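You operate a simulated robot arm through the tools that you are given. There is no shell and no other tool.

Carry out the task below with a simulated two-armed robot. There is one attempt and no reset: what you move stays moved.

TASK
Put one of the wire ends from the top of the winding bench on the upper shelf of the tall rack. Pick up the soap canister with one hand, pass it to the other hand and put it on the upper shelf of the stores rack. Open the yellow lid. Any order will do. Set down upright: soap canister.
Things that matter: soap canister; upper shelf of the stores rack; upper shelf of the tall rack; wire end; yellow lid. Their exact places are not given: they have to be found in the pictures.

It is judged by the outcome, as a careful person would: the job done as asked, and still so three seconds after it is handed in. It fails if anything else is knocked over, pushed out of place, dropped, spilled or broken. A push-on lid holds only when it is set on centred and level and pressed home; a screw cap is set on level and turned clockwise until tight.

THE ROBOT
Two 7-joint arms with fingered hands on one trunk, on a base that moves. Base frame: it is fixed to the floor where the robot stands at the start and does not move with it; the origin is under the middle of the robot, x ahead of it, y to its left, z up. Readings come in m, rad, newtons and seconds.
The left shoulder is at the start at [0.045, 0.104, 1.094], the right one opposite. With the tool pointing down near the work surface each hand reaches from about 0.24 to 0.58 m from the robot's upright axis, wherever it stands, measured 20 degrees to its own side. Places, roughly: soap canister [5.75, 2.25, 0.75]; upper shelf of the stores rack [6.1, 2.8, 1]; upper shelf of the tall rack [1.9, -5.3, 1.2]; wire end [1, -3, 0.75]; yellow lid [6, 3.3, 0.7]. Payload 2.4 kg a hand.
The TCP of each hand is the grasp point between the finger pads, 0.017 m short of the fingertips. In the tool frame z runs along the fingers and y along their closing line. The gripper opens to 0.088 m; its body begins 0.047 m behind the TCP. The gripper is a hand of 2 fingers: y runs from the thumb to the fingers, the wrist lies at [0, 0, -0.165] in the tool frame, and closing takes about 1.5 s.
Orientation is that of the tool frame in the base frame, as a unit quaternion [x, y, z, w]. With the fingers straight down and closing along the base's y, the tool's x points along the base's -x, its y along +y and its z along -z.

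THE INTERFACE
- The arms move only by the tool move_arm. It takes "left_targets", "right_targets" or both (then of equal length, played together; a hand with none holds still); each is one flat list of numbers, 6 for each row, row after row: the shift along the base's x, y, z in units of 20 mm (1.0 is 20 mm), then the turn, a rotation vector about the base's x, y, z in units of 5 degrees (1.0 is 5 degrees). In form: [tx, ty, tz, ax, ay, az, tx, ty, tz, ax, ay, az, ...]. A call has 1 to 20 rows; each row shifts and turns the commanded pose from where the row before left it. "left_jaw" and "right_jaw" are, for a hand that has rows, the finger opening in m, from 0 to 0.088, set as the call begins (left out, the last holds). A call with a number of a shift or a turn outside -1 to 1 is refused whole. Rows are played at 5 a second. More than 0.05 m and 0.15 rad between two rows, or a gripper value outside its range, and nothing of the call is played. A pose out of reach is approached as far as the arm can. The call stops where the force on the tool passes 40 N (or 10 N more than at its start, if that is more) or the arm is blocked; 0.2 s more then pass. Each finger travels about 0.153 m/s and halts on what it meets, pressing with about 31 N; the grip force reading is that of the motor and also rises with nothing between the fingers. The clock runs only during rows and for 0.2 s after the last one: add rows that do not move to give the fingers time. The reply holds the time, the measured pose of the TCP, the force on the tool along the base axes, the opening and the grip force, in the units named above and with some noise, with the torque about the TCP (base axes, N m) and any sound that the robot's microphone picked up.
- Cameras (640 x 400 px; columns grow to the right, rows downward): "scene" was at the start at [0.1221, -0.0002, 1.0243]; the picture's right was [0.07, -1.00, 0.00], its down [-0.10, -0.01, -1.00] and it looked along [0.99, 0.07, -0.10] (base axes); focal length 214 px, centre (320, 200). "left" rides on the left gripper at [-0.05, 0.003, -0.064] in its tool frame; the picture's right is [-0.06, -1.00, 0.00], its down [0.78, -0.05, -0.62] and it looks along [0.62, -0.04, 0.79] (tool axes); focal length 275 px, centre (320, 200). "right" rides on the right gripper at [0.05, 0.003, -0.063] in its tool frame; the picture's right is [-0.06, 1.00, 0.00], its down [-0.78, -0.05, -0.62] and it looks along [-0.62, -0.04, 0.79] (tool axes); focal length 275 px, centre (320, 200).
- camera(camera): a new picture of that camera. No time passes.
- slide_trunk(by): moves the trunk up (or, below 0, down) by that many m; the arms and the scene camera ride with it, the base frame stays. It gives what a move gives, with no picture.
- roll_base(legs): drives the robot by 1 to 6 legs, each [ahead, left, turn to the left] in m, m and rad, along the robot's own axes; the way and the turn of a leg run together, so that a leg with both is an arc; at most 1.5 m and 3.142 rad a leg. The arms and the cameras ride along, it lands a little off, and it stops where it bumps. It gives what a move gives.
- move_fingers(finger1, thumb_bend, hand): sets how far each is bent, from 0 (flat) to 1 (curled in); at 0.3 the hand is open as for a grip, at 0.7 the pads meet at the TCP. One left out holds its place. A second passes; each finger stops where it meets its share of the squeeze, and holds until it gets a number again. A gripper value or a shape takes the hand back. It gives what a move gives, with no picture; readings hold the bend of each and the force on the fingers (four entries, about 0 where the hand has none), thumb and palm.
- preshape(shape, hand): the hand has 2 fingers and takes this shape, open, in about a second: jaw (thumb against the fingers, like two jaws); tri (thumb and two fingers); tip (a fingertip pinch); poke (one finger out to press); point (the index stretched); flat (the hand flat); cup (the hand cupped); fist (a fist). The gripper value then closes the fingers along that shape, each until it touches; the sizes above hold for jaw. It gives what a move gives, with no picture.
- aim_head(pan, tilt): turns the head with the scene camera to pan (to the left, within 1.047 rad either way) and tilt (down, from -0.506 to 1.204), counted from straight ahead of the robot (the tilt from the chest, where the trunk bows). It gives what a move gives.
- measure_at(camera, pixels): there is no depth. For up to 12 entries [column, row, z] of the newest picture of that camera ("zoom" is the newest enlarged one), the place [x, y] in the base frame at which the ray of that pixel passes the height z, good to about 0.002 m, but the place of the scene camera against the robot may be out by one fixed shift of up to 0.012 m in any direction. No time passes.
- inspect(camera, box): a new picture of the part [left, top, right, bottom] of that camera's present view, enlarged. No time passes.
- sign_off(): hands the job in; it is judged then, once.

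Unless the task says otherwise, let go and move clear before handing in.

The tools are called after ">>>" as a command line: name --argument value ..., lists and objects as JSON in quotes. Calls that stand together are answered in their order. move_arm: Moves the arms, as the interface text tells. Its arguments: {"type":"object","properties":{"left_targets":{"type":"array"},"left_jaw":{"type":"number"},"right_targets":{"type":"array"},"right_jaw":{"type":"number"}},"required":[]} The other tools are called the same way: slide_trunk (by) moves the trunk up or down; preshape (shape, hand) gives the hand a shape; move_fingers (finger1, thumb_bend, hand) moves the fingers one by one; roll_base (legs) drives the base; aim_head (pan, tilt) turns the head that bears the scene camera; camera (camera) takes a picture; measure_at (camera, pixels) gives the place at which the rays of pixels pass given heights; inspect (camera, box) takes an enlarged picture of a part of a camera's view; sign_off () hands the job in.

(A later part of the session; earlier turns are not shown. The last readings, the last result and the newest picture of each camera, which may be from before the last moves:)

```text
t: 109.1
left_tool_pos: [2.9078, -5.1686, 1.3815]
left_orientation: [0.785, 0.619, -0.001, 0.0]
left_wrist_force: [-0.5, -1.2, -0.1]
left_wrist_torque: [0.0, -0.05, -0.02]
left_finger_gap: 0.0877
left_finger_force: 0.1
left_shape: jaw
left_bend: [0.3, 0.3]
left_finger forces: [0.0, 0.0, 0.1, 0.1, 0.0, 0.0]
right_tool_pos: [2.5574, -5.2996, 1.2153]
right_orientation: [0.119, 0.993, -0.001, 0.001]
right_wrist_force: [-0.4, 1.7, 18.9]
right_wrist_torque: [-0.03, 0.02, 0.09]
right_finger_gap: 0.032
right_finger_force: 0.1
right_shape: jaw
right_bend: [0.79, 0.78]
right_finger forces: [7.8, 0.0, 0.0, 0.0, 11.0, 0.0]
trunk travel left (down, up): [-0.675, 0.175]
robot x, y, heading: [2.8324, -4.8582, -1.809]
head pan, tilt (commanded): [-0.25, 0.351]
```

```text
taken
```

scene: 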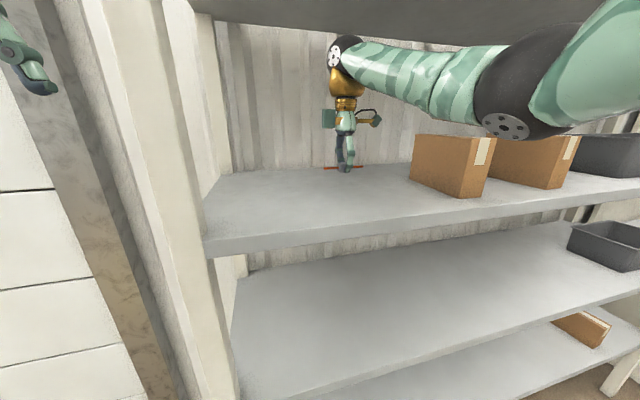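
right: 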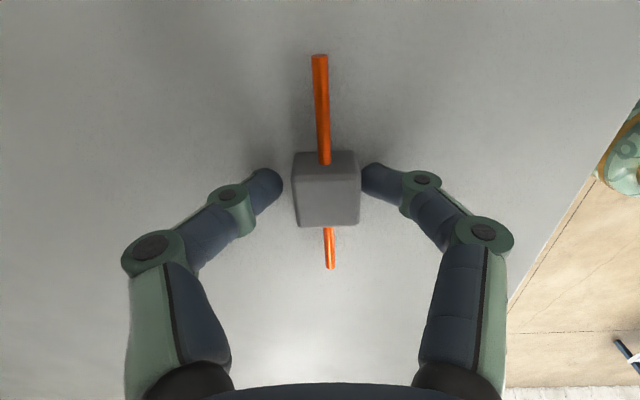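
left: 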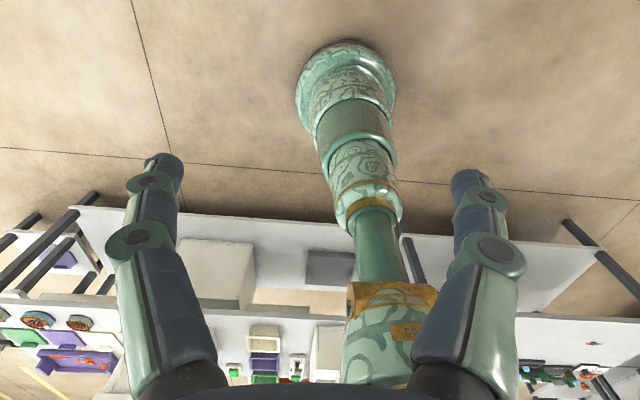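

The fingers are off the block (gap 0.032); the tips press on the shelf. I lift gently straight up, letting them open further.

>>> move_arm --right_targets '[0, 0, 0.15, 0, 0, 0, 0, 0, 0.2, 0, 0, 0, 0, 0, 0.3, 0, 0, 0, 0, 0, 0.5, 0, 0, 0, 0, 0, 0.5, 0, 0, 0, 0, 0, 0.5, 0, 0, 0, 0, 0, 0.8, 0, 0, 0]' --right_jaw 0.05

>>> camera --camera "right"

>>> camera --camera "scene"

```text
t: 110.7
left_tool_pos: [2.9063, -5.1702, 1.3821]
left_orientation: [0.785, 0.619, 0.001, 0.0]
left_wrist_force: [0.8, -1.1, -0.2]
left_wrist_torque: [-0.03, 0.01, 0.01]
left_finger_gap: 0.0878
left_finger_force: 0.0
left_shape: jaw
left_bend: [0.3, 0.3]
left_finger forces: [0.1, 0.1, 0.1, 0.0, 0.0, 0.0]
right_tool_pos: [2.555, -5.3017, 1.2724]
right_orientation: [0.118, 0.993, 0.0, 0.001]
right_wrist_force: [0.1, 0.5, 0.1]
right_wrist_torque: [0.0, -0.01, 0.02]
right_finger_gap: 0.0498
right_finger_force: 0.0
right_shape: jaw
right_bend: [0.72, 0.7]
right_finger forces: [0.0, 0.0, 0.0, 0.0, 0.0, 0.0]
trunk travel left (down, up): [-0.675, 0.175]
robot x, y, heading: [2.8287, -4.8568, -1.805]
head pan, tilt (commanded): [-0.25, 0.351]
```

```text
taken
```

right: 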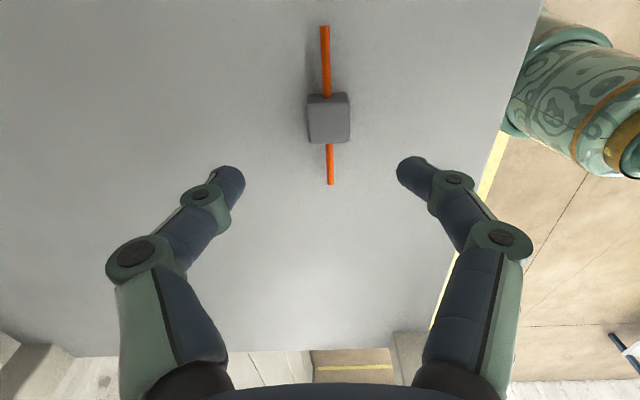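

```text
taken
```

scene: 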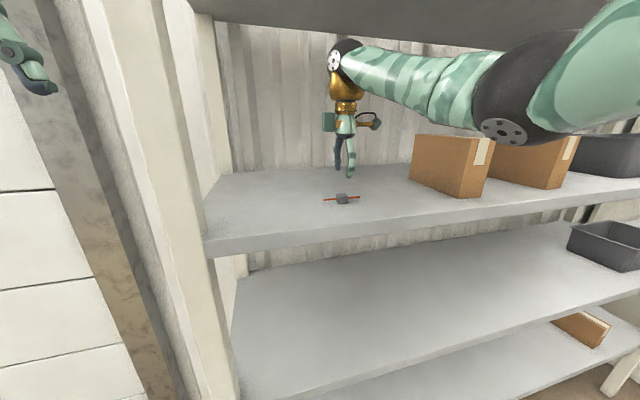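

The wire end stands on the shelf at (342,198), hand clear above. I back out 0.5 m and turn left to look for a path to the far area around (5.7,2.5).

>>> roll_base --legs '[[-0.5, 0, 0]]'

>>> camera --camera "scene"

>>> roll_base --legs '[[0, 0, 2.6]]'

>>> aim_head --pan -0.01 --tilt 0.25

>>> camera --camera "scene"

```text
t: 113.6
left_tool_pos: [3.0232, -4.6816, 1.3806]
left_orientation: [0.786, 0.618, 0.001, -0.001]
left_wrist_force: [0.3, -0.1, 0.3]
left_wrist_torque: [-0.01, 0.02, 0.0]
left_finger_gap: 0.0878
left_finger_force: 0.1
left_shape: jaw
left_bend: [0.3, 0.3]
left_finger forces: [0.0, 0.0, 0.0, 0.0, 0.0, 0.1]
right_tool_pos: [2.6729, -4.8122, 1.2728]
right_orientation: [0.118, 0.993, 0.0, 0.001]
right_wrist_force: [-0.4, 0.2, 0.1]
right_wrist_torque: [-0.02, 0.01, -0.02]
right_finger_gap: 0.0498
right_finger_force: 0.1
right_shape: jaw
right_bend: [0.72, 0.7]
right_finger forces: [0.0, 0.1, 0.0, 0.0, 0.0, 0.0]
trunk travel left (down, up): [-0.675, 0.175]
robot x, y, heading: [2.9512, -4.3706, -1.811]
head pan, tilt (commanded): [-0.25, 0.351]
```

```text
taken
```

scene: 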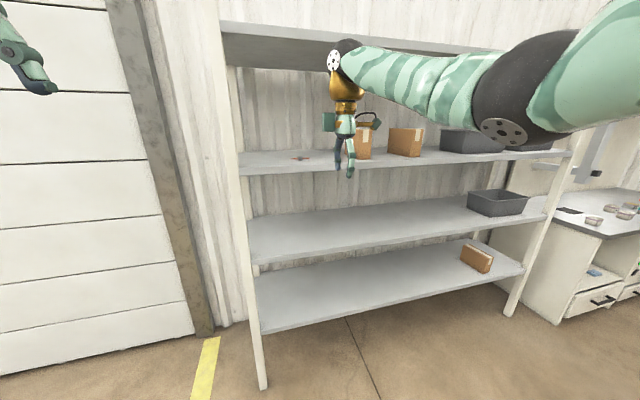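

```text
t: 120.2
left_tool_pos: [3.049, -4.066, 1.3816]
left_orientation: [-0.383, 0.924, 0.0, 0.0]
left_wrist_force: [0.4, -0.2, 0.4]
left_wrist_torque: [-0.02, 0.01, -0.01]
left_finger_gap: 0.0878
left_finger_force: 0.1
left_shape: jaw
left_bend: [0.3, 0.3]
left_finger forces: [0.0, 0.1, 0.0, 0.0, 0.0, 0.0]
right_tool_pos: [3.4153, -4.1367, 1.2738]
right_orientation: [0.924, -0.383, -0.001, -0.001]
right_wrist_force: [0.2, -0.9, -0.2]
right_wrist_torque: [-0.01, 0.02, 0.05]
right_finger_gap: 0.0494
right_finger_force: 0.1
right_shape: jaw
right_bend: [0.72, 0.7]
right_finger forces: [0.0, 0.0, 0.0, 0.0, 0.0, 0.0]
trunk travel left (down, up): [-0.675, 0.175]
robot x, y, heading: [2.9509, -4.3677, 0.787]
head pan, tilt (commanded): [-0.25, 0.351]
```

```text
t: 120.9
left_tool_pos: [3.0489, -4.0669, 1.381]
left_orientation: [-0.383, 0.924, 0.0, 0.0]
left_wrist_force: [0.6, 0.1, 0.5]
left_wrist_torque: [-0.03, 0.0, 0.05]
left_finger_gap: 0.0879
left_finger_force: 0.1
left_shape: jaw
left_bend: [0.3, 0.3]
left_finger forces: [0.0, 0.1, 0.1, 0.0, 0.1, 0.0]
right_tool_pos: [3.4164, -4.1378, 1.2723]
right_orientation: [0.924, -0.383, 0.0, -0.001]
right_wrist_force: [-0.4, -0.1, 0.2]
right_wrist_torque: [0.01, -0.01, -0.01]
right_finger_gap: 0.0495
right_finger_force: 0.0
right_shape: jaw
right_bend: [0.72, 0.7]
right_finger forces: [0.0, 0.0, 0.1, 0.0, 0.0, 0.0]
trunk travel left (down, up): [-0.675, 0.175]
robot x, y, heading: [2.952, -4.3716, 0.782]
head pan, tilt (commanded): [-0.01, 0.25]
```

```text
taken
```

scene: 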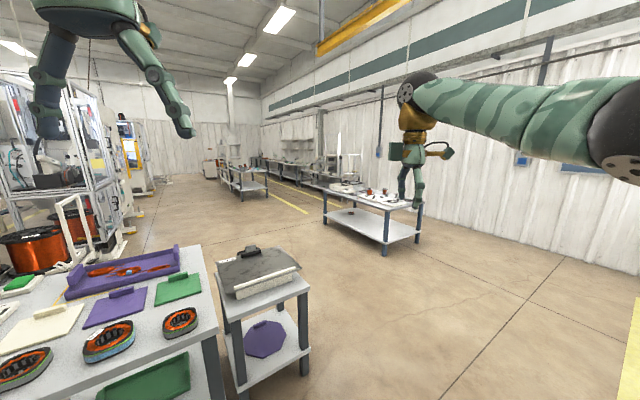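

The placed wire end remains on the shelf ((300,157) in the earlier picture). Ahead is an open aisle between the small stand (250,300) and the wall bench (370,210); I measure floor points along it.

>>> measure_at --camera "scene" --pixels '[[305, 375, 0], [385, 254, 0], [418, 242, 0], [326, 224, 0], [268, 206, 0], [240, 202, 0], [125, 255, 0], [220, 180, 0], [140, 215, 0], [306, 213, 0], [152, 193, 0]]'

>>> inspect --camera "scene" --box '[120, 130, 440, 260]'

```text
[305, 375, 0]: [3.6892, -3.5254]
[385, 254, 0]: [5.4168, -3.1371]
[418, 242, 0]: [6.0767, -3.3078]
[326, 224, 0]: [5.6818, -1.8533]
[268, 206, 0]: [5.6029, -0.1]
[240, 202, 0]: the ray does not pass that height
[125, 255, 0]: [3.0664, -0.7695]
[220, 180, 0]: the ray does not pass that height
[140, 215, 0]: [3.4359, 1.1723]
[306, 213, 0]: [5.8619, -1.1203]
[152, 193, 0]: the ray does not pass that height
```

```text
2.00 times, centred on (280, 195) of scene
```

zoom: 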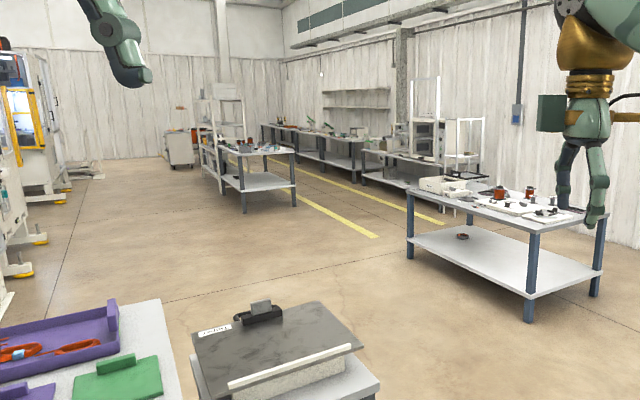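

The aisle runs between x≈3.7 and x≈5.4. I first go sideways past the stand to about (4.4,-4.0), turn to heading 90°, and drive 2.8 m ahead.

>>> roll_base --legs '[[0.645, -0.38, 0], [0.645, -0.38, 0], [0, 0, 0.79], [1.4, 0, 0], [1.4, 0, 0]]'

>>> aim_head --pan -0.3 --tilt 0.25

>>> camera --camera "scene"

```text
t: 143.9
left_tool_pos: [4.2148, -0.892, 1.3807]
left_orientation: [0.71, -0.704, 0.0, 0.0]
left_wrist_force: [-1.1, -0.2, 0.6]
left_wrist_torque: [0.03, -0.01, 0.01]
left_finger_gap: 0.0878
left_finger_force: 0.1
left_shape: jaw
left_bend: [0.3, 0.3]
left_finger forces: [0.1, 0.0, 0.0, 0.1, 0.0, 0.0]
right_tool_pos: [4.5219, -0.68, 1.2736]
right_orientation: [1.0, 0.004, -0.001, 0.0]
right_wrist_force: [0.5, -0.2, 0.0]
right_wrist_torque: [-0.01, -0.01, 0.0]
right_finger_gap: 0.0497
right_finger_force: 0.0
right_shape: jaw
right_bend: [0.72, 0.7]
right_finger forces: [0.1, 0.0, 0.0, 0.0, 0.0, 0.1]
trunk travel left (down, up): [-0.675, 0.175]
robot x, y, heading: [4.3647, -1.1775, 1.583]
head pan, tilt (commanded): [-0.01, 0.25]
```

```text
t: 144.7
left_tool_pos: [4.2152, -0.8922, 1.3808]
left_orientation: [0.71, -0.704, 0.0, 0.0]
left_wrist_force: [-0.5, -0.8, -0.2]
left_wrist_torque: [0.0, -0.01, -0.02]
left_finger_gap: 0.0881
left_finger_force: 0.2
left_shape: jaw
left_bend: [0.3, 0.3]
left_finger forces: [0.0, 0.0, 0.0, 0.0, 0.1, 0.0]
right_tool_pos: [4.5235, -0.6799, 1.2736]
right_orientation: [1.0, 0.004, -0.002, 0.0]
right_wrist_force: [0.1, -0.2, 0.1]
right_wrist_torque: [0.01, -0.01, -0.03]
right_finger_gap: 0.0496
right_finger_force: 0.1
right_shape: jaw
right_bend: [0.72, 0.7]
right_finger forces: [0.0, 0.1, 0.0, 0.0, 0.0, 0.0]
trunk travel left (down, up): [-0.675, 0.175]
robot x, y, heading: [4.3569, -1.1758, 1.582]
head pan, tilt (commanded): [-0.3, 0.25]
```

```text
taken
```

scene: 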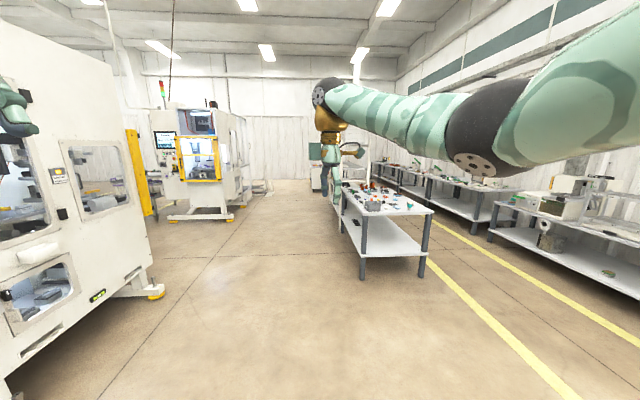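

I see a bench in the aisle (foot at (362,278)), with more behind. I measure floor points and enlarge that area.

>>> measure_at --camera "scene" --pixels '[[362, 279, 0], [425, 276, 0], [335, 225, 0], [345, 233, 0], [155, 298, 0], [240, 210, 0], [492, 240, 0], [470, 234, 0], [500, 330, 0]]'

>>> inspect --camera "scene" --box '[300, 130, 560, 290]'

```text
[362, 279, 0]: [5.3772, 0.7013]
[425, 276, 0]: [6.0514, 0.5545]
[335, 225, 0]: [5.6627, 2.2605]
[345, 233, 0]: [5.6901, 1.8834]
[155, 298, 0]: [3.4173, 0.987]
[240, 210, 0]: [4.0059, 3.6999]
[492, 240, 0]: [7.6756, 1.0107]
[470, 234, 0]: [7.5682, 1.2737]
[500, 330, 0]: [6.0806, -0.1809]
```

```text
2.46 times, centred on (430, 210) of scene
```

zoom: 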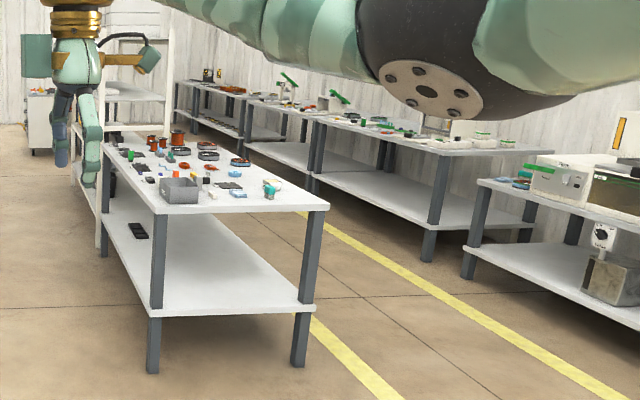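

The bench runs from (5.38,0.70) toward (5.7,2.2); behind it stands a white rack. I drive alongside it to about (4.75,1.9) and turn to face it.

>>> roll_base --legs '[[1.5, -0.15, 0], [1.5, -0.2, 0], [0, 0, -1.8]]'

>>> aim_head --pan 0.3 --tilt 0.35

>>> camera --camera "scene"

```text
refused: leg 1 is longer than a leg can be; nothing moved
```

```text
t: 145.7
left_tool_pos: [4.2147, -0.8915, 1.3822]
left_orientation: [0.709, -0.705, 0.0, -0.001]
left_wrist_force: [0.9, -0.5, -0.8]
left_wrist_torque: [-0.02, 0.01, -0.02]
left_finger_gap: 0.0877
left_finger_force: 0.0
left_shape: jaw
left_bend: [0.3, 0.3]
left_finger forces: [0.1, 0.0, 0.0, 0.1, 0.0, 0.1]
right_tool_pos: [4.5223, -0.6791, 1.2732]
right_orientation: [1.0, 0.005, -0.001, 0.0]
right_wrist_force: [0.1, 0.3, -0.1]
right_wrist_torque: [0.04, 0.0, -0.04]
right_finger_gap: 0.0496
right_finger_force: 0.1
right_shape: jaw
right_bend: [0.72, 0.7]
right_finger forces: [0.1, 0.0, 0.1, 0.0, 0.1, 0.0]
trunk travel left (down, up): [-0.675, 0.175]
robot x, y, heading: [4.3609, -1.1785, 1.579]
head pan, tilt (commanded): [0.3, 0.351]
```

```text
taken
```

scene: 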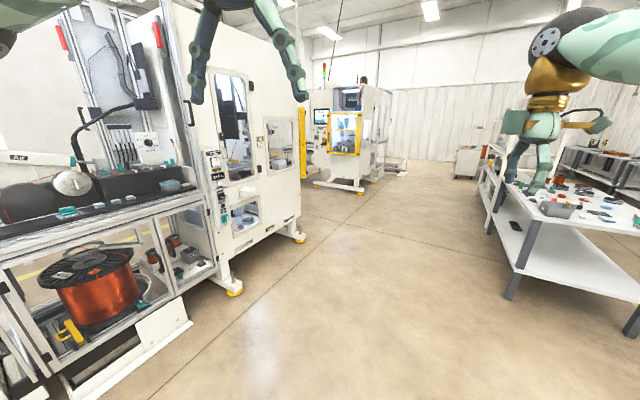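

The leg was a touch too long and refused; the way ahead is clear in the picture. I drive again with shorter legs.

>>> roll_base --legs '[[1.4, -0.15, 0], [1.4, -0.2, 0], [0, 0, -1.8]]'

>>> aim_head --pan 0.3 --tilt 0.36

>>> camera --camera "scene"

```text
t: 163.7
left_tool_pos: [4.9971, 1.7168, 1.3821]
left_orientation: [0.108, 0.994, 0.001, 0.001]
left_wrist_force: [-0.7, -0.2, 0.0]
left_wrist_torque: [-0.02, -0.01, -0.02]
left_finger_gap: 0.088
left_finger_force: 0.1
left_shape: jaw
left_bend: [0.3, 0.3]
left_finger forces: [0.0, 0.1, 0.1, 0.1, 0.0, 0.0]
right_tool_pos: [5.1363, 1.3682, 1.2732]
right_orientation: [-0.627, 0.779, 0.0, 0.0]
right_wrist_force: [-0.2, -0.4, 0.9]
right_wrist_torque: [0.02, -0.01, 0.02]
right_finger_gap: 0.0494
right_finger_force: 0.1
right_shape: jaw
right_bend: [0.72, 0.7]
right_finger forces: [0.0, 0.0, 0.0, 0.0, 0.0, 0.0]
trunk travel left (down, up): [-0.675, 0.175]
robot x, y, heading: [4.6831, 1.6353, -0.217]
head pan, tilt (commanded): [0.3, 0.351]
```

```text
t: 164.3
left_tool_pos: [4.9984, 1.7166, 1.3814]
left_orientation: [0.107, 0.994, 0.0, 0.0]
left_wrist_force: [0.0, -0.5, -0.1]
left_wrist_torque: [0.0, 0.01, 0.0]
left_finger_gap: 0.0878
left_finger_force: 0.0
left_shape: jaw
left_bend: [0.3, 0.3]
left_finger forces: [0.0, 0.0, 0.0, 0.1, 0.0, 0.1]
right_tool_pos: [5.1362, 1.3686, 1.2734]
right_orientation: [-0.627, 0.779, 0.001, 0.001]
right_wrist_force: [-0.5, 0.4, 0.8]
right_wrist_torque: [0.01, -0.02, 0.03]
right_finger_gap: 0.0496
right_finger_force: 0.0
right_shape: jaw
right_bend: [0.72, 0.7]
right_finger forces: [0.0, 0.0, 0.1, 0.0, 0.1, 0.1]
trunk travel left (down, up): [-0.675, 0.175]
robot x, y, heading: [4.6892, 1.6344, -0.211]
head pan, tilt (commanded): [0.3, 0.36]
```

```text
taken
```

scene: 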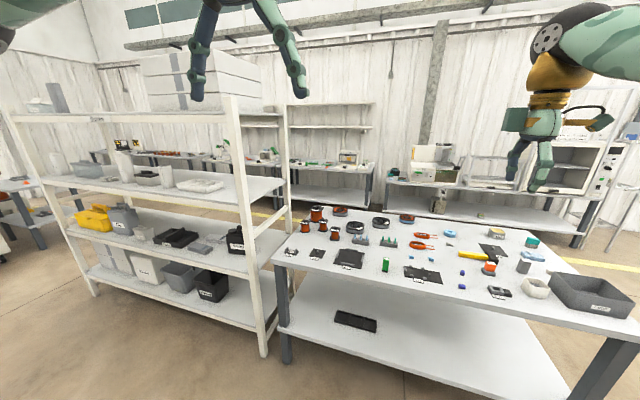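

I see the stores rack on the left with a yellow-topped box at (93,217) on its middle shelf, and the bench with many small things. I enlarge both to find the soap canister and the yellow lid.

>>> inspect --camera "scene" --box '[0, 60, 300, 360]'

>>> inspect --camera "scene" --box '[270, 190, 640, 330]'

>>> measure_at --camera "scene" --pixels '[[265, 355, 0], [288, 360, 0], [96, 295, 0], [93, 217, 0.7], [275, 262, 0.75], [385, 262, 0.78], [535, 288, 0.78], [440, 205, 0.8]]'

```text
1.33 times, centred on (150, 210) of scene
```

zoom: 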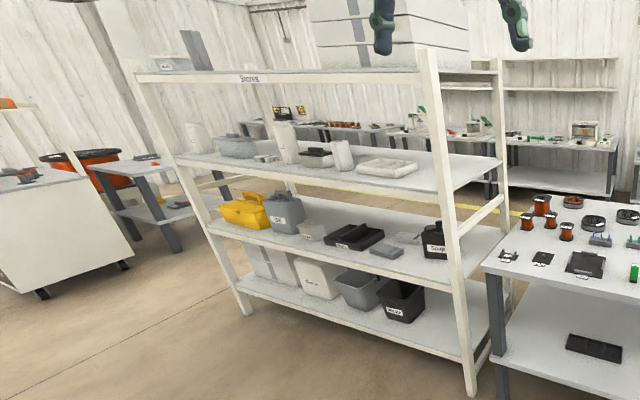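

```text
1.73 times, centred on (455, 260) of scene
```

zoom: 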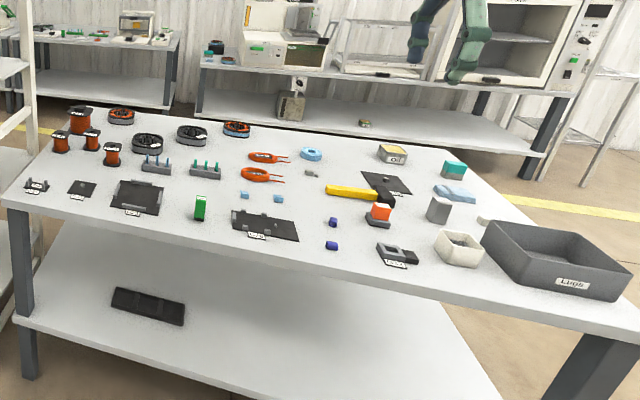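

```text
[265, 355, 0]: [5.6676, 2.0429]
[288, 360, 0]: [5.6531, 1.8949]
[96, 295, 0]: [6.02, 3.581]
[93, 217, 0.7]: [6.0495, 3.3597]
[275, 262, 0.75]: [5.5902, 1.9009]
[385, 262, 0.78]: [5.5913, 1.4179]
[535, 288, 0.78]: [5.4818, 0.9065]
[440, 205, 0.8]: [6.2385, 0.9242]
```

The black labelled canister at (236,240) on the rack's middle shelf matches the soap canister's place, and the yellow box at (93,217) matches the yellow lid. I enlarge both.

>>> inspect --camera "scene" --box '[190, 190, 290, 290]'

>>> inspect --camera "scene" --box '[60, 180, 180, 260]'

>>> inspect --camera "scene" --box '[20, 100, 300, 220]'

```text
4.00 times, centred on (240, 240) of scene
```

zoom: 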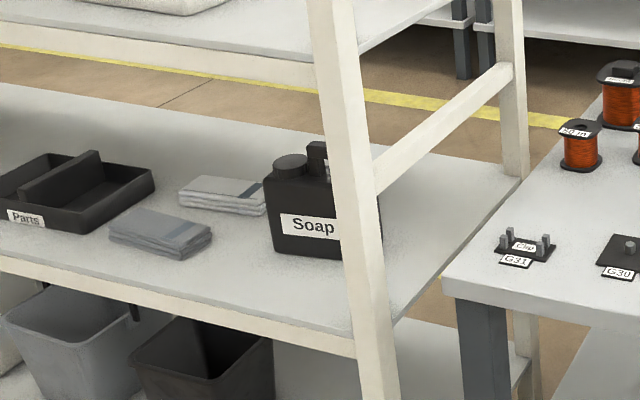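

```text
5.00 times, centred on (120, 220) of scene
```

zoom: 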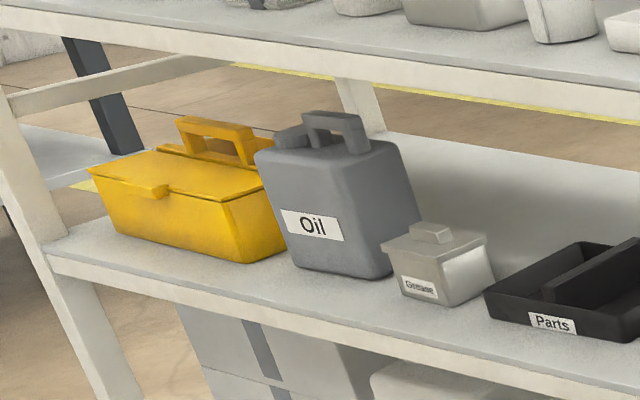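

```text
2.29 times, centred on (160, 160) of scene
```

zoom: 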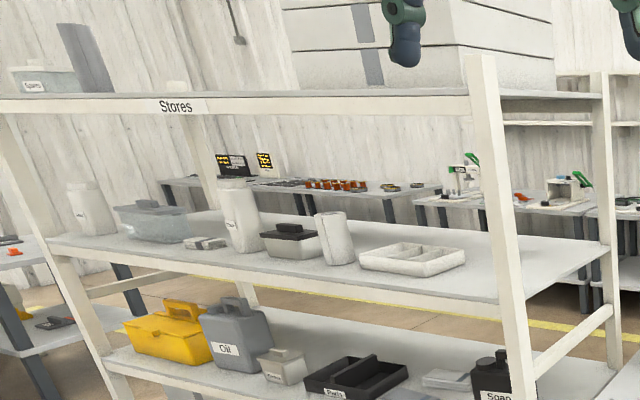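

The soap canister is a black jerrycan labelled "Soap" with a cap and a handle; the yellow thing is a lidded toolbox with a front latch tab. I move to face the canister and lower the trunk for a better look into the shelf.

>>> roll_base --legs '[[0, 0.65, 0]]'

>>> slide_trunk --by -0.3

>>> aim_head --pan 0.0 --tilt 0.2

>>> camera --camera "scene"

```text
t: 167.9
left_tool_pos: [5.1345, 2.3583, 1.3817]
left_orientation: [0.105, 0.995, 0.0, 0.001]
left_wrist_force: [0.7, 0.5, 0.2]
left_wrist_torque: [0.0, -0.02, -0.01]
left_finger_gap: 0.088
left_finger_force: 0.0
left_shape: jaw
left_bend: [0.3, 0.3]
left_finger forces: [0.1, 0.0, 0.1, 0.0, 0.0, 0.0]
right_tool_pos: [5.2765, 2.0121, 1.2736]
right_orientation: [-0.629, 0.777, 0.001, 0.0]
right_wrist_force: [-0.2, -0.1, 0.2]
right_wrist_torque: [-0.04, 0.03, 0.02]
right_finger_gap: 0.0497
right_finger_force: 0.2
right_shape: jaw
right_bend: [0.72, 0.7]
right_finger forces: [0.1, 0.1, 0.0, 0.1, 0.0, 0.0]
trunk travel left (down, up): [-0.675, 0.175]
robot x, y, heading: [4.828, 2.2775, -0.209]
head pan, tilt (commanded): [0.3, 0.36]
```

```text
t: 170.9
left_tool_pos: [5.1363, 2.3582, 1.0809]
left_orientation: [0.104, 0.995, -0.001, 0.001]
left_wrist_force: [-0.1, -0.7, 0.1]
left_wrist_torque: [0.01, 0.01, -0.03]
left_finger_gap: 0.0879
left_finger_force: 0.1
left_shape: jaw
left_bend: [0.3, 0.3]
left_finger forces: [0.2, 0.0, 0.0, 0.0, 0.1, 0.0]
right_tool_pos: [5.2765, 2.011, 0.9736]
right_orientation: [-0.629, 0.777, 0.001, 0.001]
right_wrist_force: [-0.1, -0.5, -0.1]
right_wrist_torque: [0.02, 0.0, -0.02]
right_finger_gap: 0.0498
right_finger_force: 0.1
right_shape: jaw
right_bend: [0.72, 0.7]
right_finger forces: [0.1, 0.1, 0.1, 0.1, 0.0, 0.0]
trunk travel left (down, up): [-0.375, 0.475]
robot x, y, heading: [4.8235, 2.2771, -0.207]
head pan, tilt (commanded): [0.3, 0.36]
```

```text
t: 171.7
left_tool_pos: [5.135, 2.3583, 1.0812]
left_orientation: [0.105, 0.995, 0.0, 0.0]
left_wrist_force: [-0.8, 0.3, 0.1]
left_wrist_torque: [-0.03, 0.03, -0.04]
left_finger_gap: 0.0877
left_finger_force: 0.1
left_shape: jaw
left_bend: [0.3, 0.3]
left_finger forces: [0.1, 0.0, 0.0, 0.0, 0.0, 0.1]
right_tool_pos: [5.2763, 2.0115, 0.9736]
right_orientation: [-0.629, 0.777, 0.0, 0.001]
right_wrist_force: [1.0, -0.2, -0.6]
right_wrist_torque: [-0.02, -0.01, 0.0]
right_finger_gap: 0.0498
right_finger_force: 0.0
right_shape: jaw
right_bend: [0.72, 0.7]
right_finger forces: [0.1, 0.0, 0.0, 0.0, 0.0, 0.0]
trunk travel left (down, up): [-0.375, 0.475]
robot x, y, heading: [4.8246, 2.2793, -0.208]
head pan, tilt (commanded): [0.0, 0.201]
```

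```text
taken
```

scene: 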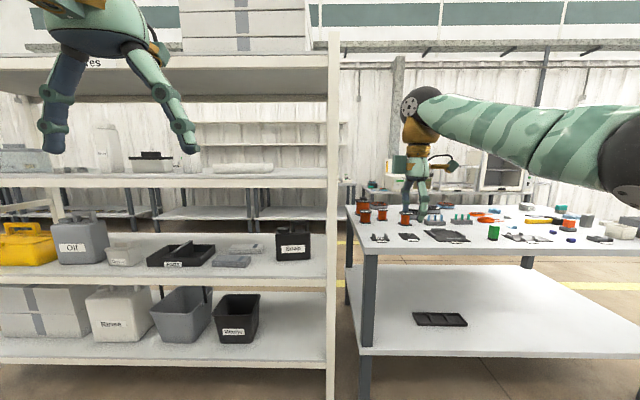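

The soap canister is at (293,241), in front of me, the rack's right leg at col 332. I enlarge it and the shelf above, and measure.

>>> inspect --camera "scene" --box '[240, 200, 340, 270]'

>>> inspect --camera "scene" --box '[60, 110, 345, 200]'

>>> measure_at --camera "scene" --pixels '[[277, 262, 0.67], [311, 260, 0.67], [277, 262, 0.7], [311, 260, 0.7], [325, 282, 0.68], [200, 277, 0.68], [330, 184, 1.0], [330, 400, 0.0], [240, 262, 0.68]]'

```text
5.71 times, centred on (290, 235) of scene
```

zoom: 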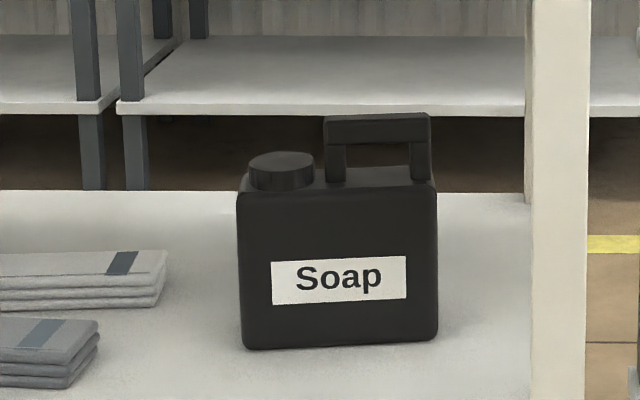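

```text
2.25 times, centred on (202, 155) of scene
```

zoom: 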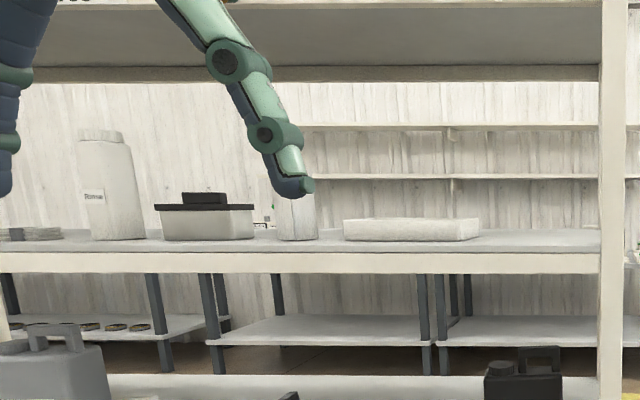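

```text
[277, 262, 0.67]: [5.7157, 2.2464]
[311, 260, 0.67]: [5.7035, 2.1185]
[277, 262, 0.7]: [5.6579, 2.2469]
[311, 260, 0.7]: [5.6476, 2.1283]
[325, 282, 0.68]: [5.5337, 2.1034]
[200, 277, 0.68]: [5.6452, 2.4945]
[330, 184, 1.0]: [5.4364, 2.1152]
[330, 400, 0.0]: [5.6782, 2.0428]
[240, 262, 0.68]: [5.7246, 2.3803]
```

The canister (body ≈0.125 m wide, ≈0.11 m tall, handle on its right top, cap on its left top) stands near the front of the middle shelf. Before planning the grasps I raise the trunk to see the upper shelf's free spots from above.

>>> measure_at --camera "scene" --pixels '[[320, 275, 0.66], [320, 275, 0.64], [320, 275, 0.62], [280, 262, 0.62], [280, 262, 0.64], [310, 260, 0.64], [293, 233, 0.73], [310, 222, 0.8]]'

>>> slide_trunk --by 0.3

>>> aim_head --pan 0.2 --tilt 0.45

>>> camera --camera "scene"

>>> inspect --camera "scene" --box '[100, 90, 400, 280]'

```text
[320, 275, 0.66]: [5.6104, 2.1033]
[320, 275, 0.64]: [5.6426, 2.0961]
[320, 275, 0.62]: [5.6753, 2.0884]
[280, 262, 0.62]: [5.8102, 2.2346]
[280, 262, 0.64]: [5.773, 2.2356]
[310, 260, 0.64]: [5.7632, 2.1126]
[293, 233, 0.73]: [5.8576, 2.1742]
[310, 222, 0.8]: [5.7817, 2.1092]
```

```text
t: 174.7
left_tool_pos: [5.1349, 2.3597, 1.381]
left_orientation: [0.104, 0.995, 0.0, 0.0]
left_wrist_force: [-0.8, 0.2, -0.3]
left_wrist_torque: [0.03, -0.01, 0.02]
left_finger_gap: 0.0883
left_finger_force: 0.1
left_shape: jaw
left_bend: [0.3, 0.3]
left_finger forces: [0.1, 0.0, 0.1, 0.0, 0.0, 0.0]
right_tool_pos: [5.2763, 2.0113, 1.2723]
right_orientation: [-0.629, 0.777, 0.001, 0.001]
right_wrist_force: [-0.4, 0.9, 0.3]
right_wrist_torque: [0.0, 0.0, -0.02]
right_finger_gap: 0.0496
right_finger_force: 0.0
right_shape: jaw
right_bend: [0.72, 0.7]
right_finger forces: [0.0, 0.0, 0.1, 0.0, 0.0, 0.1]
trunk travel left (down, up): [-0.675, 0.175]
robot x, y, heading: [4.8245, 2.2756, -0.211]
head pan, tilt (commanded): [0.0, 0.201]
```

```text
t: 175.5
left_tool_pos: [5.1361, 2.3576, 1.3812]
left_orientation: [0.104, 0.995, 0.0, 0.0]
left_wrist_force: [1.1, -0.3, 0.5]
left_wrist_torque: [0.04, 0.05, -0.01]
left_finger_gap: 0.0879
left_finger_force: 0.1
left_shape: jaw
left_bend: [0.3, 0.3]
left_finger forces: [0.2, 0.1, 0.1, 0.0, 0.0, 0.0]
right_tool_pos: [5.2763, 2.0117, 1.2728]
right_orientation: [-0.629, 0.777, -0.001, 0.0]
right_wrist_force: [-1.7, 0.5, -0.7]
right_wrist_torque: [0.01, -0.01, 0.01]
right_finger_gap: 0.0496
right_finger_force: 0.1
right_shape: jaw
right_bend: [0.72, 0.7]
right_finger forces: [0.0, 0.0, 0.0, 0.1, 0.0, 0.0]
trunk travel left (down, up): [-0.675, 0.175]
robot x, y, heading: [4.8261, 2.2724, -0.215]
head pan, tilt (commanded): [0.201, 0.45]
```

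```text
taken
```

scene: 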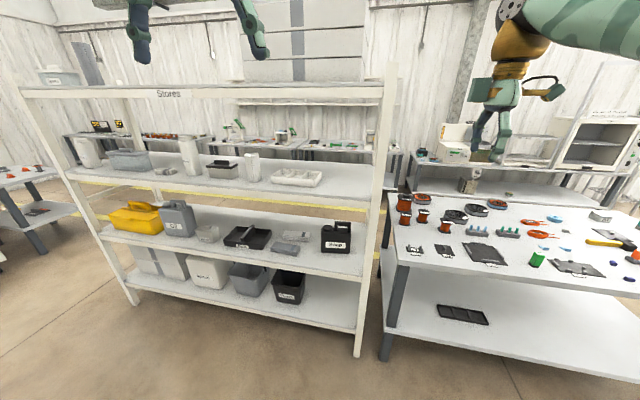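

```text
2.11 times, centred on (250, 185) of scene
```

zoom: 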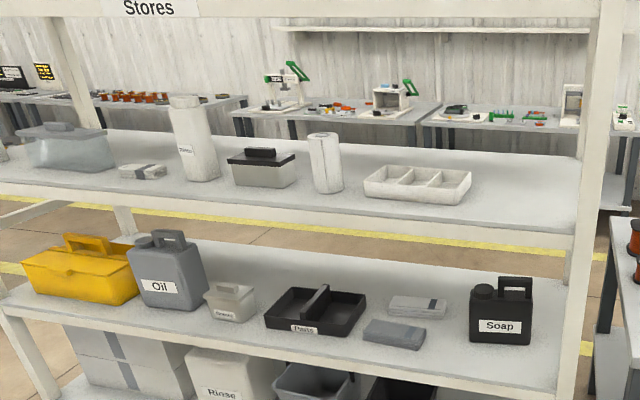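

Now I enlarge the canister and the right end of the upper shelf from this higher view and measure edges.

>>> inspect --camera "scene" --box '[300, 205, 390, 265]'

>>> measure_at --camera "scene" --pixels '[[358, 357, 0], [137, 304, 0], [362, 272, 0.62], [362, 272, 0.6], [366, 202, 1.0], [366, 202, 0.98], [366, 202, 0.96], [376, 95, 1.4], [376, 95, 1.38]]'

```text
6.67 times, centred on (345, 235) of scene
```

zoom: 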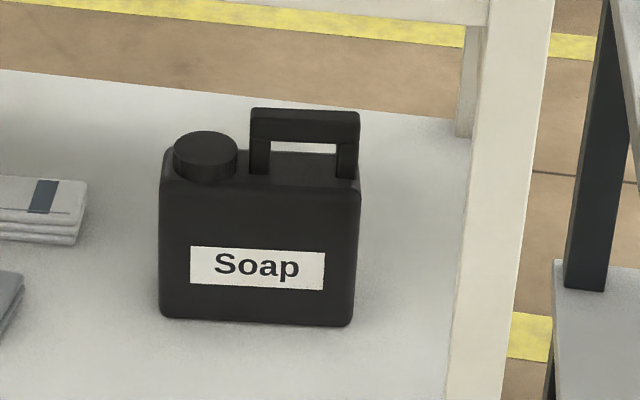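

```text
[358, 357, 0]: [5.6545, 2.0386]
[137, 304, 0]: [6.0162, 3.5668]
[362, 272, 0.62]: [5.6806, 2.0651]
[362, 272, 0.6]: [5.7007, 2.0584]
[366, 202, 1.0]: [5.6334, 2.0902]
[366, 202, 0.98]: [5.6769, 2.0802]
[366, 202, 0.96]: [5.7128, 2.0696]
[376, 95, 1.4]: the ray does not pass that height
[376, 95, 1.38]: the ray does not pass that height
```

I measure the canister's base and top edges in this enlarged picture.

>>> measure_at --camera "zoom" --pixels '[[161, 316, 0.62], [352, 324, 0.62], [161, 188, 0.74], [161, 188, 0.76], [359, 192, 0.74], [359, 192, 0.76], [170, 150, 0.74], [170, 150, 0.76], [250, 115, 0.79], [360, 115, 0.79], [250, 115, 0.82], [360, 115, 0.82]]'

```text
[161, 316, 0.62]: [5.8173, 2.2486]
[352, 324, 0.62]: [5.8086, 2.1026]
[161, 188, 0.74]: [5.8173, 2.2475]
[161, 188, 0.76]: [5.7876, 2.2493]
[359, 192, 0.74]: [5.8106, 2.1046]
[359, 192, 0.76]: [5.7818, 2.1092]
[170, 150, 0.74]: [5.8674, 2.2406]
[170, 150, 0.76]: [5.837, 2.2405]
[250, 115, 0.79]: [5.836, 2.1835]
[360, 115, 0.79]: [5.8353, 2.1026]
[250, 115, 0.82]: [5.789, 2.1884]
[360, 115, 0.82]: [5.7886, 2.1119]
```

The canister: base front (5.82,2.25)–(5.81,2.10) at z≈0.62, top at 0.74, handle bar top ≈0.79, free height above until ≈0.965. Plan: the right hand, horizontal, hooks the handle bar from the front (one finger through the hole), then the left hand takes the body. I lower the trunk and turn the right hand to point forward.

>>> slide_trunk --by -0.25

>>> move_arm --right_targets '[0, 0, -0.333, -0.208, -0.978, 0, 0, 0, -0.333, -0.208, -0.978, 0, 0, 0, -0.333, -0.208, -0.978, 0, 0, 0, -0.333, -0.208, -0.978, 0, 0, 0, -0.333, -0.208, -0.978, 0, 0, 0, -0.333, -0.208, -0.978, 0, 0, 0, -0.333, -0.208, -0.978, 0, 0, 0, -0.333, -0.208, -0.978, 0, 0, 0, -0.333, -0.208, -0.978, 0, 0, 0, -0.333, -0.208, -0.978, 0, 0, 0, -0.333, -0.208, -0.978, 0, 0, 0, -0.333, -0.208, -0.978, 0, 0, 0, -0.333, -0.208, -0.978, 0, 0, 0, -0.333, -0.208, -0.978, 0, 0, 0, -0.333, -0.208, -0.978, 0, 0, 0, -0.333, -0.208, -0.978, 0, 0, 0, -0.333, -0.208, -0.978, 0, 0, 0, -0.333, -0.208, -0.978, 0]' --right_jaw 0.05

>>> aim_head --pan -0.1 --tilt 0.4

>>> camera --camera "scene"

>>> camera --camera "right"

```text
t: 178.1
left_tool_pos: [5.1356, 2.3576, 1.1317]
left_orientation: [0.104, 0.995, 0.0, 0.0]
left_wrist_force: [0.2, 0.3, 0.1]
left_wrist_torque: [0.0, 0.03, -0.01]
left_finger_gap: 0.0879
left_finger_force: 0.0
left_shape: jaw
left_bend: [0.3, 0.3]
left_finger forces: [0.0, 0.0, 0.0, 0.0, 0.1, 0.1]
right_tool_pos: [5.2764, 2.0117, 1.0237]
right_orientation: [-0.629, 0.777, -0.001, 0.002]
right_wrist_force: [0.5, 0.2, 0.3]
right_wrist_torque: [-0.01, -0.04, -0.02]
right_finger_gap: 0.0494
right_finger_force: 0.0
right_shape: jaw
right_bend: [0.72, 0.7]
right_finger forces: [0.0, 0.1, 0.1, 0.1, 0.0, 0.0]
trunk travel left (down, up): [-0.425, 0.425]
robot x, y, heading: [4.8273, 2.2776, -0.213]
head pan, tilt (commanded): [0.201, 0.45]
```

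```text
t: 181.9
left_tool_pos: [5.1352, 2.3578, 1.1319]
left_orientation: [0.104, 0.995, -0.001, -0.001]
left_wrist_force: [0.3, 0.1, -0.7]
left_wrist_torque: [0.01, 0.02, 0.0]
left_finger_gap: 0.0878
left_finger_force: 0.0
left_shape: jaw
left_bend: [0.3, 0.3]
left_finger forces: [0.0, 0.0, 0.0, 0.1, 0.0, 0.0]
right_tool_pos: [5.2768, 2.0114, 0.9028]
right_orientation: [0.446, -0.549, 0.549, -0.446]
right_wrist_force: [-0.2, 0.2, -0.1]
right_wrist_torque: [0.03, 0.01, -0.07]
right_finger_gap: 0.0496
right_finger_force: 0.1
right_shape: jaw
right_bend: [0.72, 0.7]
right_finger forces: [0.0, 0.1, 0.0, 0.0, 0.0, 0.1]
trunk travel left (down, up): [-0.425, 0.425]
robot x, y, heading: [4.8259, 2.2768, -0.206]
head pan, tilt (commanded): [0.201, 0.45]
```

```text
t: 182.7
left_tool_pos: [5.135, 2.3589, 1.1301]
left_orientation: [0.105, 0.994, 0.0, 0.001]
left_wrist_force: [-0.9, -0.5, 0.1]
left_wrist_torque: [-0.01, 0.02, 0.02]
left_finger_gap: 0.0879
left_finger_force: 0.2
left_shape: jaw
left_bend: [0.3, 0.3]
left_finger forces: [0.0, 0.1, 0.1, 0.0, 0.1, 0.0]
right_tool_pos: [5.277, 2.0119, 0.9021]
right_orientation: [-0.446, 0.549, -0.549, 0.445]
right_wrist_force: [0.6, 0.9, 0.3]
right_wrist_torque: [-0.01, 0.01, -0.01]
right_finger_gap: 0.0497
right_finger_force: 0.0
right_shape: jaw
right_bend: [0.72, 0.7]
right_finger forces: [0.0, 0.0, 0.0, 0.0, 0.0, 0.0]
trunk travel left (down, up): [-0.425, 0.425]
robot x, y, heading: [4.8275, 2.2758, -0.209]
head pan, tilt (commanded): [-0.099, 0.4]
```

```text
taken
```

scene: 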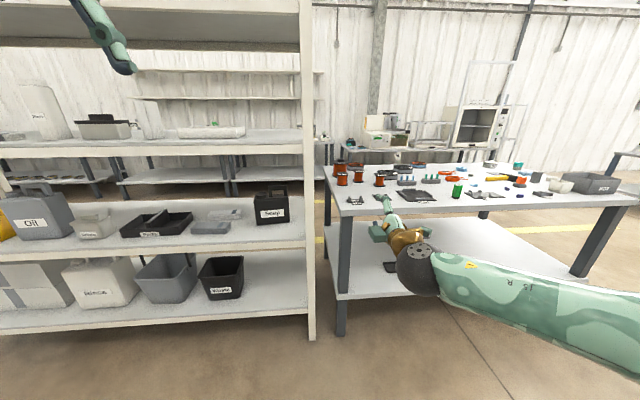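

```text
taken
```

right: 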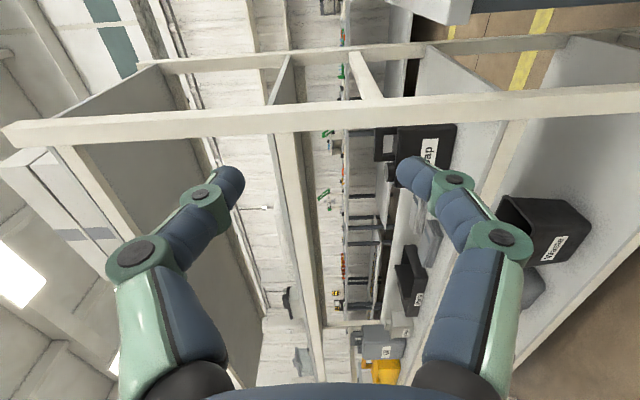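

The right hand points forward now; the bench corner and rack leg on the right mean I should keep the arm well extended and come in from a little left. I shift the base left/forward to the pre-approach place, then extend and lower the hand to z≈0.78.

>>> roll_base --legs '[[0.14, 0.34, 0]]'

>>> move_arm --right_targets '[0.364, -0.7, -0.886, 0, 0, 0, 0.364, -0.7, -0.886, 0, 0, 0, 0.364, -0.7, -0.886, 0, 0, 0, 0.364, -0.7, -0.886, 0, 0, 0, 0.364, -0.7, -0.886, 0, 0, 0, 0.364, -0.7, -0.886, 0, 0, 0, 0.364, -0.7, -0.886, 0, 0, 0]'

>>> aim_head --pan -0.3 --tilt 0.4

>>> camera --camera "scene"

>>> camera --camera "right"

```text
t: 185.0
left_tool_pos: [5.3421, 2.6654, 1.1315]
left_orientation: [0.103, 0.995, 0.0, 0.001]
left_wrist_force: [0.0, -0.9, 0.3]
left_wrist_torque: [0.02, 0.03, 0.0]
left_finger_gap: 0.0879
left_finger_force: 0.0
left_shape: jaw
left_bend: [0.3, 0.3]
left_finger forces: [0.0, 0.1, 0.0, 0.0, 0.0, 0.0]
right_tool_pos: [5.4853, 2.3188, 0.9018]
right_orientation: [0.447, -0.548, 0.549, -0.446]
right_wrist_force: [0.4, 0.0, 0.3]
right_wrist_torque: [0.01, -0.04, -0.04]
right_finger_gap: 0.0496
right_finger_force: 0.0
right_shape: jaw
right_bend: [0.72, 0.7]
right_finger forces: [0.0, 0.1, 0.0, 0.0, 0.0, 0.0]
trunk travel left (down, up): [-0.425, 0.425]
robot x, y, heading: [5.0322, 2.5809, -0.208]
head pan, tilt (commanded): [-0.099, 0.4]
```

```text
t: 186.6
left_tool_pos: [5.343, 2.6655, 1.1311]
left_orientation: [0.103, 0.995, 0.0, 0.001]
left_wrist_force: [0.2, 0.1, 0.2]
left_wrist_torque: [-0.02, 0.0, 0.02]
left_finger_gap: 0.0877
left_finger_force: 0.1
left_shape: jaw
left_bend: [0.3, 0.3]
left_finger forces: [0.0, 0.0, 0.0, 0.0, 0.1, 0.0]
right_tool_pos: [5.524, 2.2427, 0.8159]
right_orientation: [0.447, -0.547, 0.549, -0.446]
right_wrist_force: [0.3, -1.2, -0.3]
right_wrist_torque: [0.0, -0.01, 0.03]
right_finger_gap: 0.05
right_finger_force: 0.2
right_shape: jaw
right_bend: [0.72, 0.7]
right_finger forces: [0.0, 0.0, 0.0, 0.0, 0.0, 0.0]
right hand out of reach, approached as far as the arm can: row 6, 7
trunk travel left (down, up): [-0.425, 0.425]
robot x, y, heading: [5.0342, 2.5797, -0.206]
head pan, tilt (commanded): [-0.099, 0.4]
```

```text
t: 187.4
left_tool_pos: [5.3425, 2.6657, 1.1308]
left_orientation: [0.103, 0.995, -0.001, 0.0]
left_wrist_force: [0.6, 0.2, 0.4]
left_wrist_torque: [-0.01, 0.05, -0.01]
left_finger_gap: 0.0877
left_finger_force: 0.1
left_shape: jaw
left_bend: [0.3, 0.3]
left_finger forces: [0.0, 0.0, 0.0, 0.0, 0.0, 0.0]
right_tool_pos: [5.525, 2.2409, 0.8166]
right_orientation: [0.448, -0.547, 0.549, -0.446]
right_wrist_force: [-0.9, -0.2, -0.1]
right_wrist_torque: [-0.04, -0.02, -0.02]
right_finger_gap: 0.0495
right_finger_force: 0.0
right_shape: jaw
right_bend: [0.72, 0.7]
right_finger forces: [0.1, 0.0, 0.0, 0.0, 0.0, 0.0]
trunk travel left (down, up): [-0.425, 0.425]
robot x, y, heading: [5.031, 2.5824, -0.206]
head pan, tilt (commanded): [-0.3, 0.4]
```

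```text
taken
```

scene: 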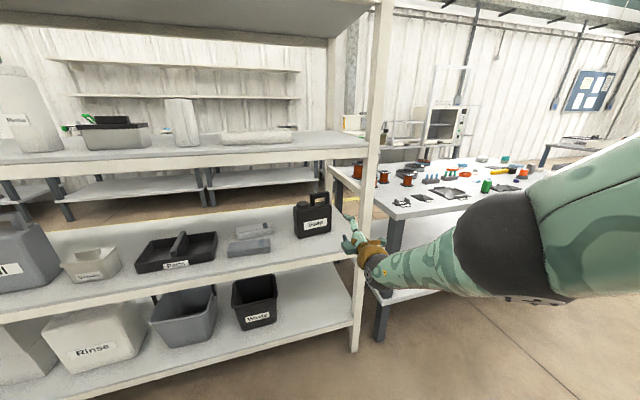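

```text
taken
```

right: 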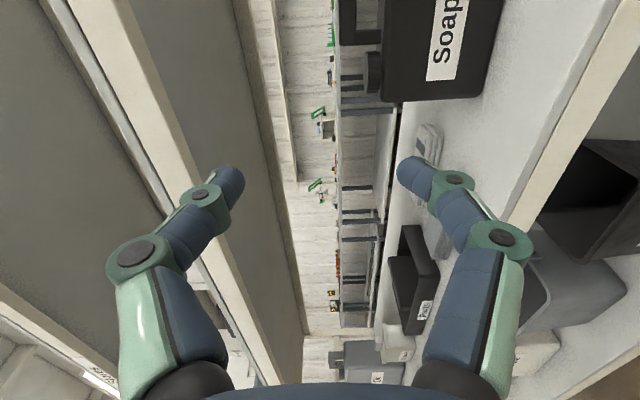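

The arm is nearly at full stretch (z=0.8166). I'll lower the trunk 4 cm instead; first I re-measure the canister's handle from here with an enlarged view.

>>> slide_trunk --by -0.04

>>> aim_head --pan -0.2 --tilt 0.4

>>> inspect --camera "scene" --box '[270, 170, 370, 250]'

>>> inspect --camera "right" --box '[300, 0, 520, 130]'

```text
t: 188.2
left_tool_pos: [5.3418, 2.6651, 1.0902]
left_orientation: [0.103, 0.995, 0.0, 0.0]
left_wrist_force: [-0.4, 0.0, 0.1]
left_wrist_torque: [0.01, 0.01, 0.01]
left_finger_gap: 0.088
left_finger_force: 0.1
left_shape: jaw
left_bend: [0.3, 0.3]
left_finger forces: [0.0, 0.1, 0.1, 0.1, 0.0, 0.1]
right_tool_pos: [5.5241, 2.2433, 0.776]
right_orientation: [0.447, -0.548, 0.548, -0.447]
right_wrist_force: [0.8, -0.9, 0.9]
right_wrist_torque: [-0.06, 0.0, 0.01]
right_finger_gap: 0.0495
right_finger_force: 0.1
right_shape: jaw
right_bend: [0.72, 0.7]
right_finger forces: [0.0, 0.1, 0.0, 0.0, 0.1, 0.0]
trunk travel left (down, up): [-0.385, 0.465]
robot x, y, heading: [5.0345, 2.5787, -0.209]
head pan, tilt (commanded): [-0.3, 0.4]
```

```text
t: 188.9
left_tool_pos: [5.3427, 2.6648, 1.0911]
left_orientation: [0.103, 0.995, 0.0, 0.0]
left_wrist_force: [-0.6, -0.1, 0.0]
left_wrist_torque: [-0.01, 0.0, -0.01]
left_finger_gap: 0.088
left_finger_force: 0.0
left_shape: jaw
left_bend: [0.3, 0.3]
left_finger forces: [0.0, 0.1, 0.0, 0.0, 0.1, 0.0]
right_tool_pos: [5.5247, 2.2432, 0.7761]
right_orientation: [0.447, -0.548, 0.549, -0.446]
right_wrist_force: [0.7, -0.7, 0.4]
right_wrist_torque: [-0.02, -0.02, -0.03]
right_finger_gap: 0.0498
right_finger_force: 0.1
right_shape: jaw
right_bend: [0.72, 0.7]
right_finger forces: [0.1, 0.0, 0.0, 0.1, 0.1, 0.0]
trunk travel left (down, up): [-0.385, 0.465]
robot x, y, heading: [5.0352, 2.5812, -0.208]
head pan, tilt (commanded): [-0.201, 0.4]
```

```text
5.00 times, centred on (320, 210) of scene
```

zoom: 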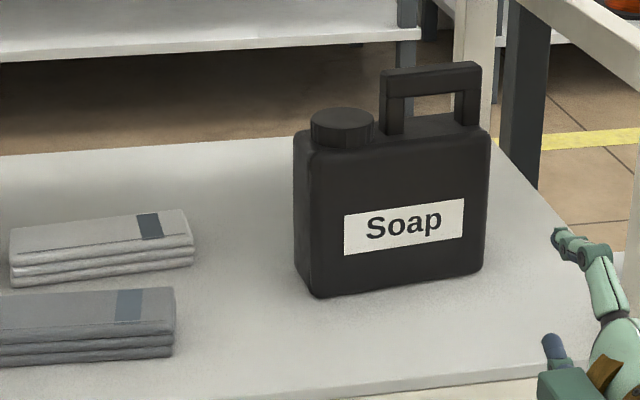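

```text
2.91 times, centred on (410, 65) of right
```

zoom: 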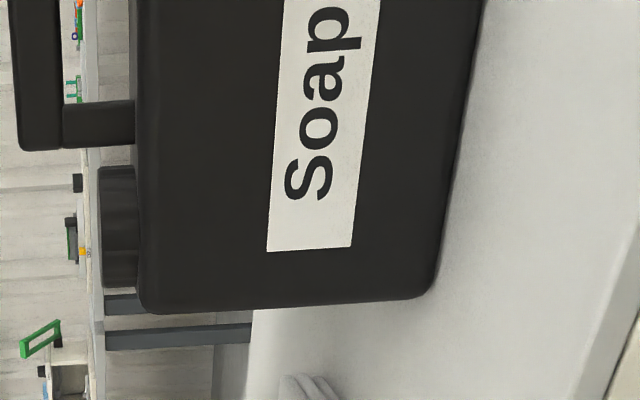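

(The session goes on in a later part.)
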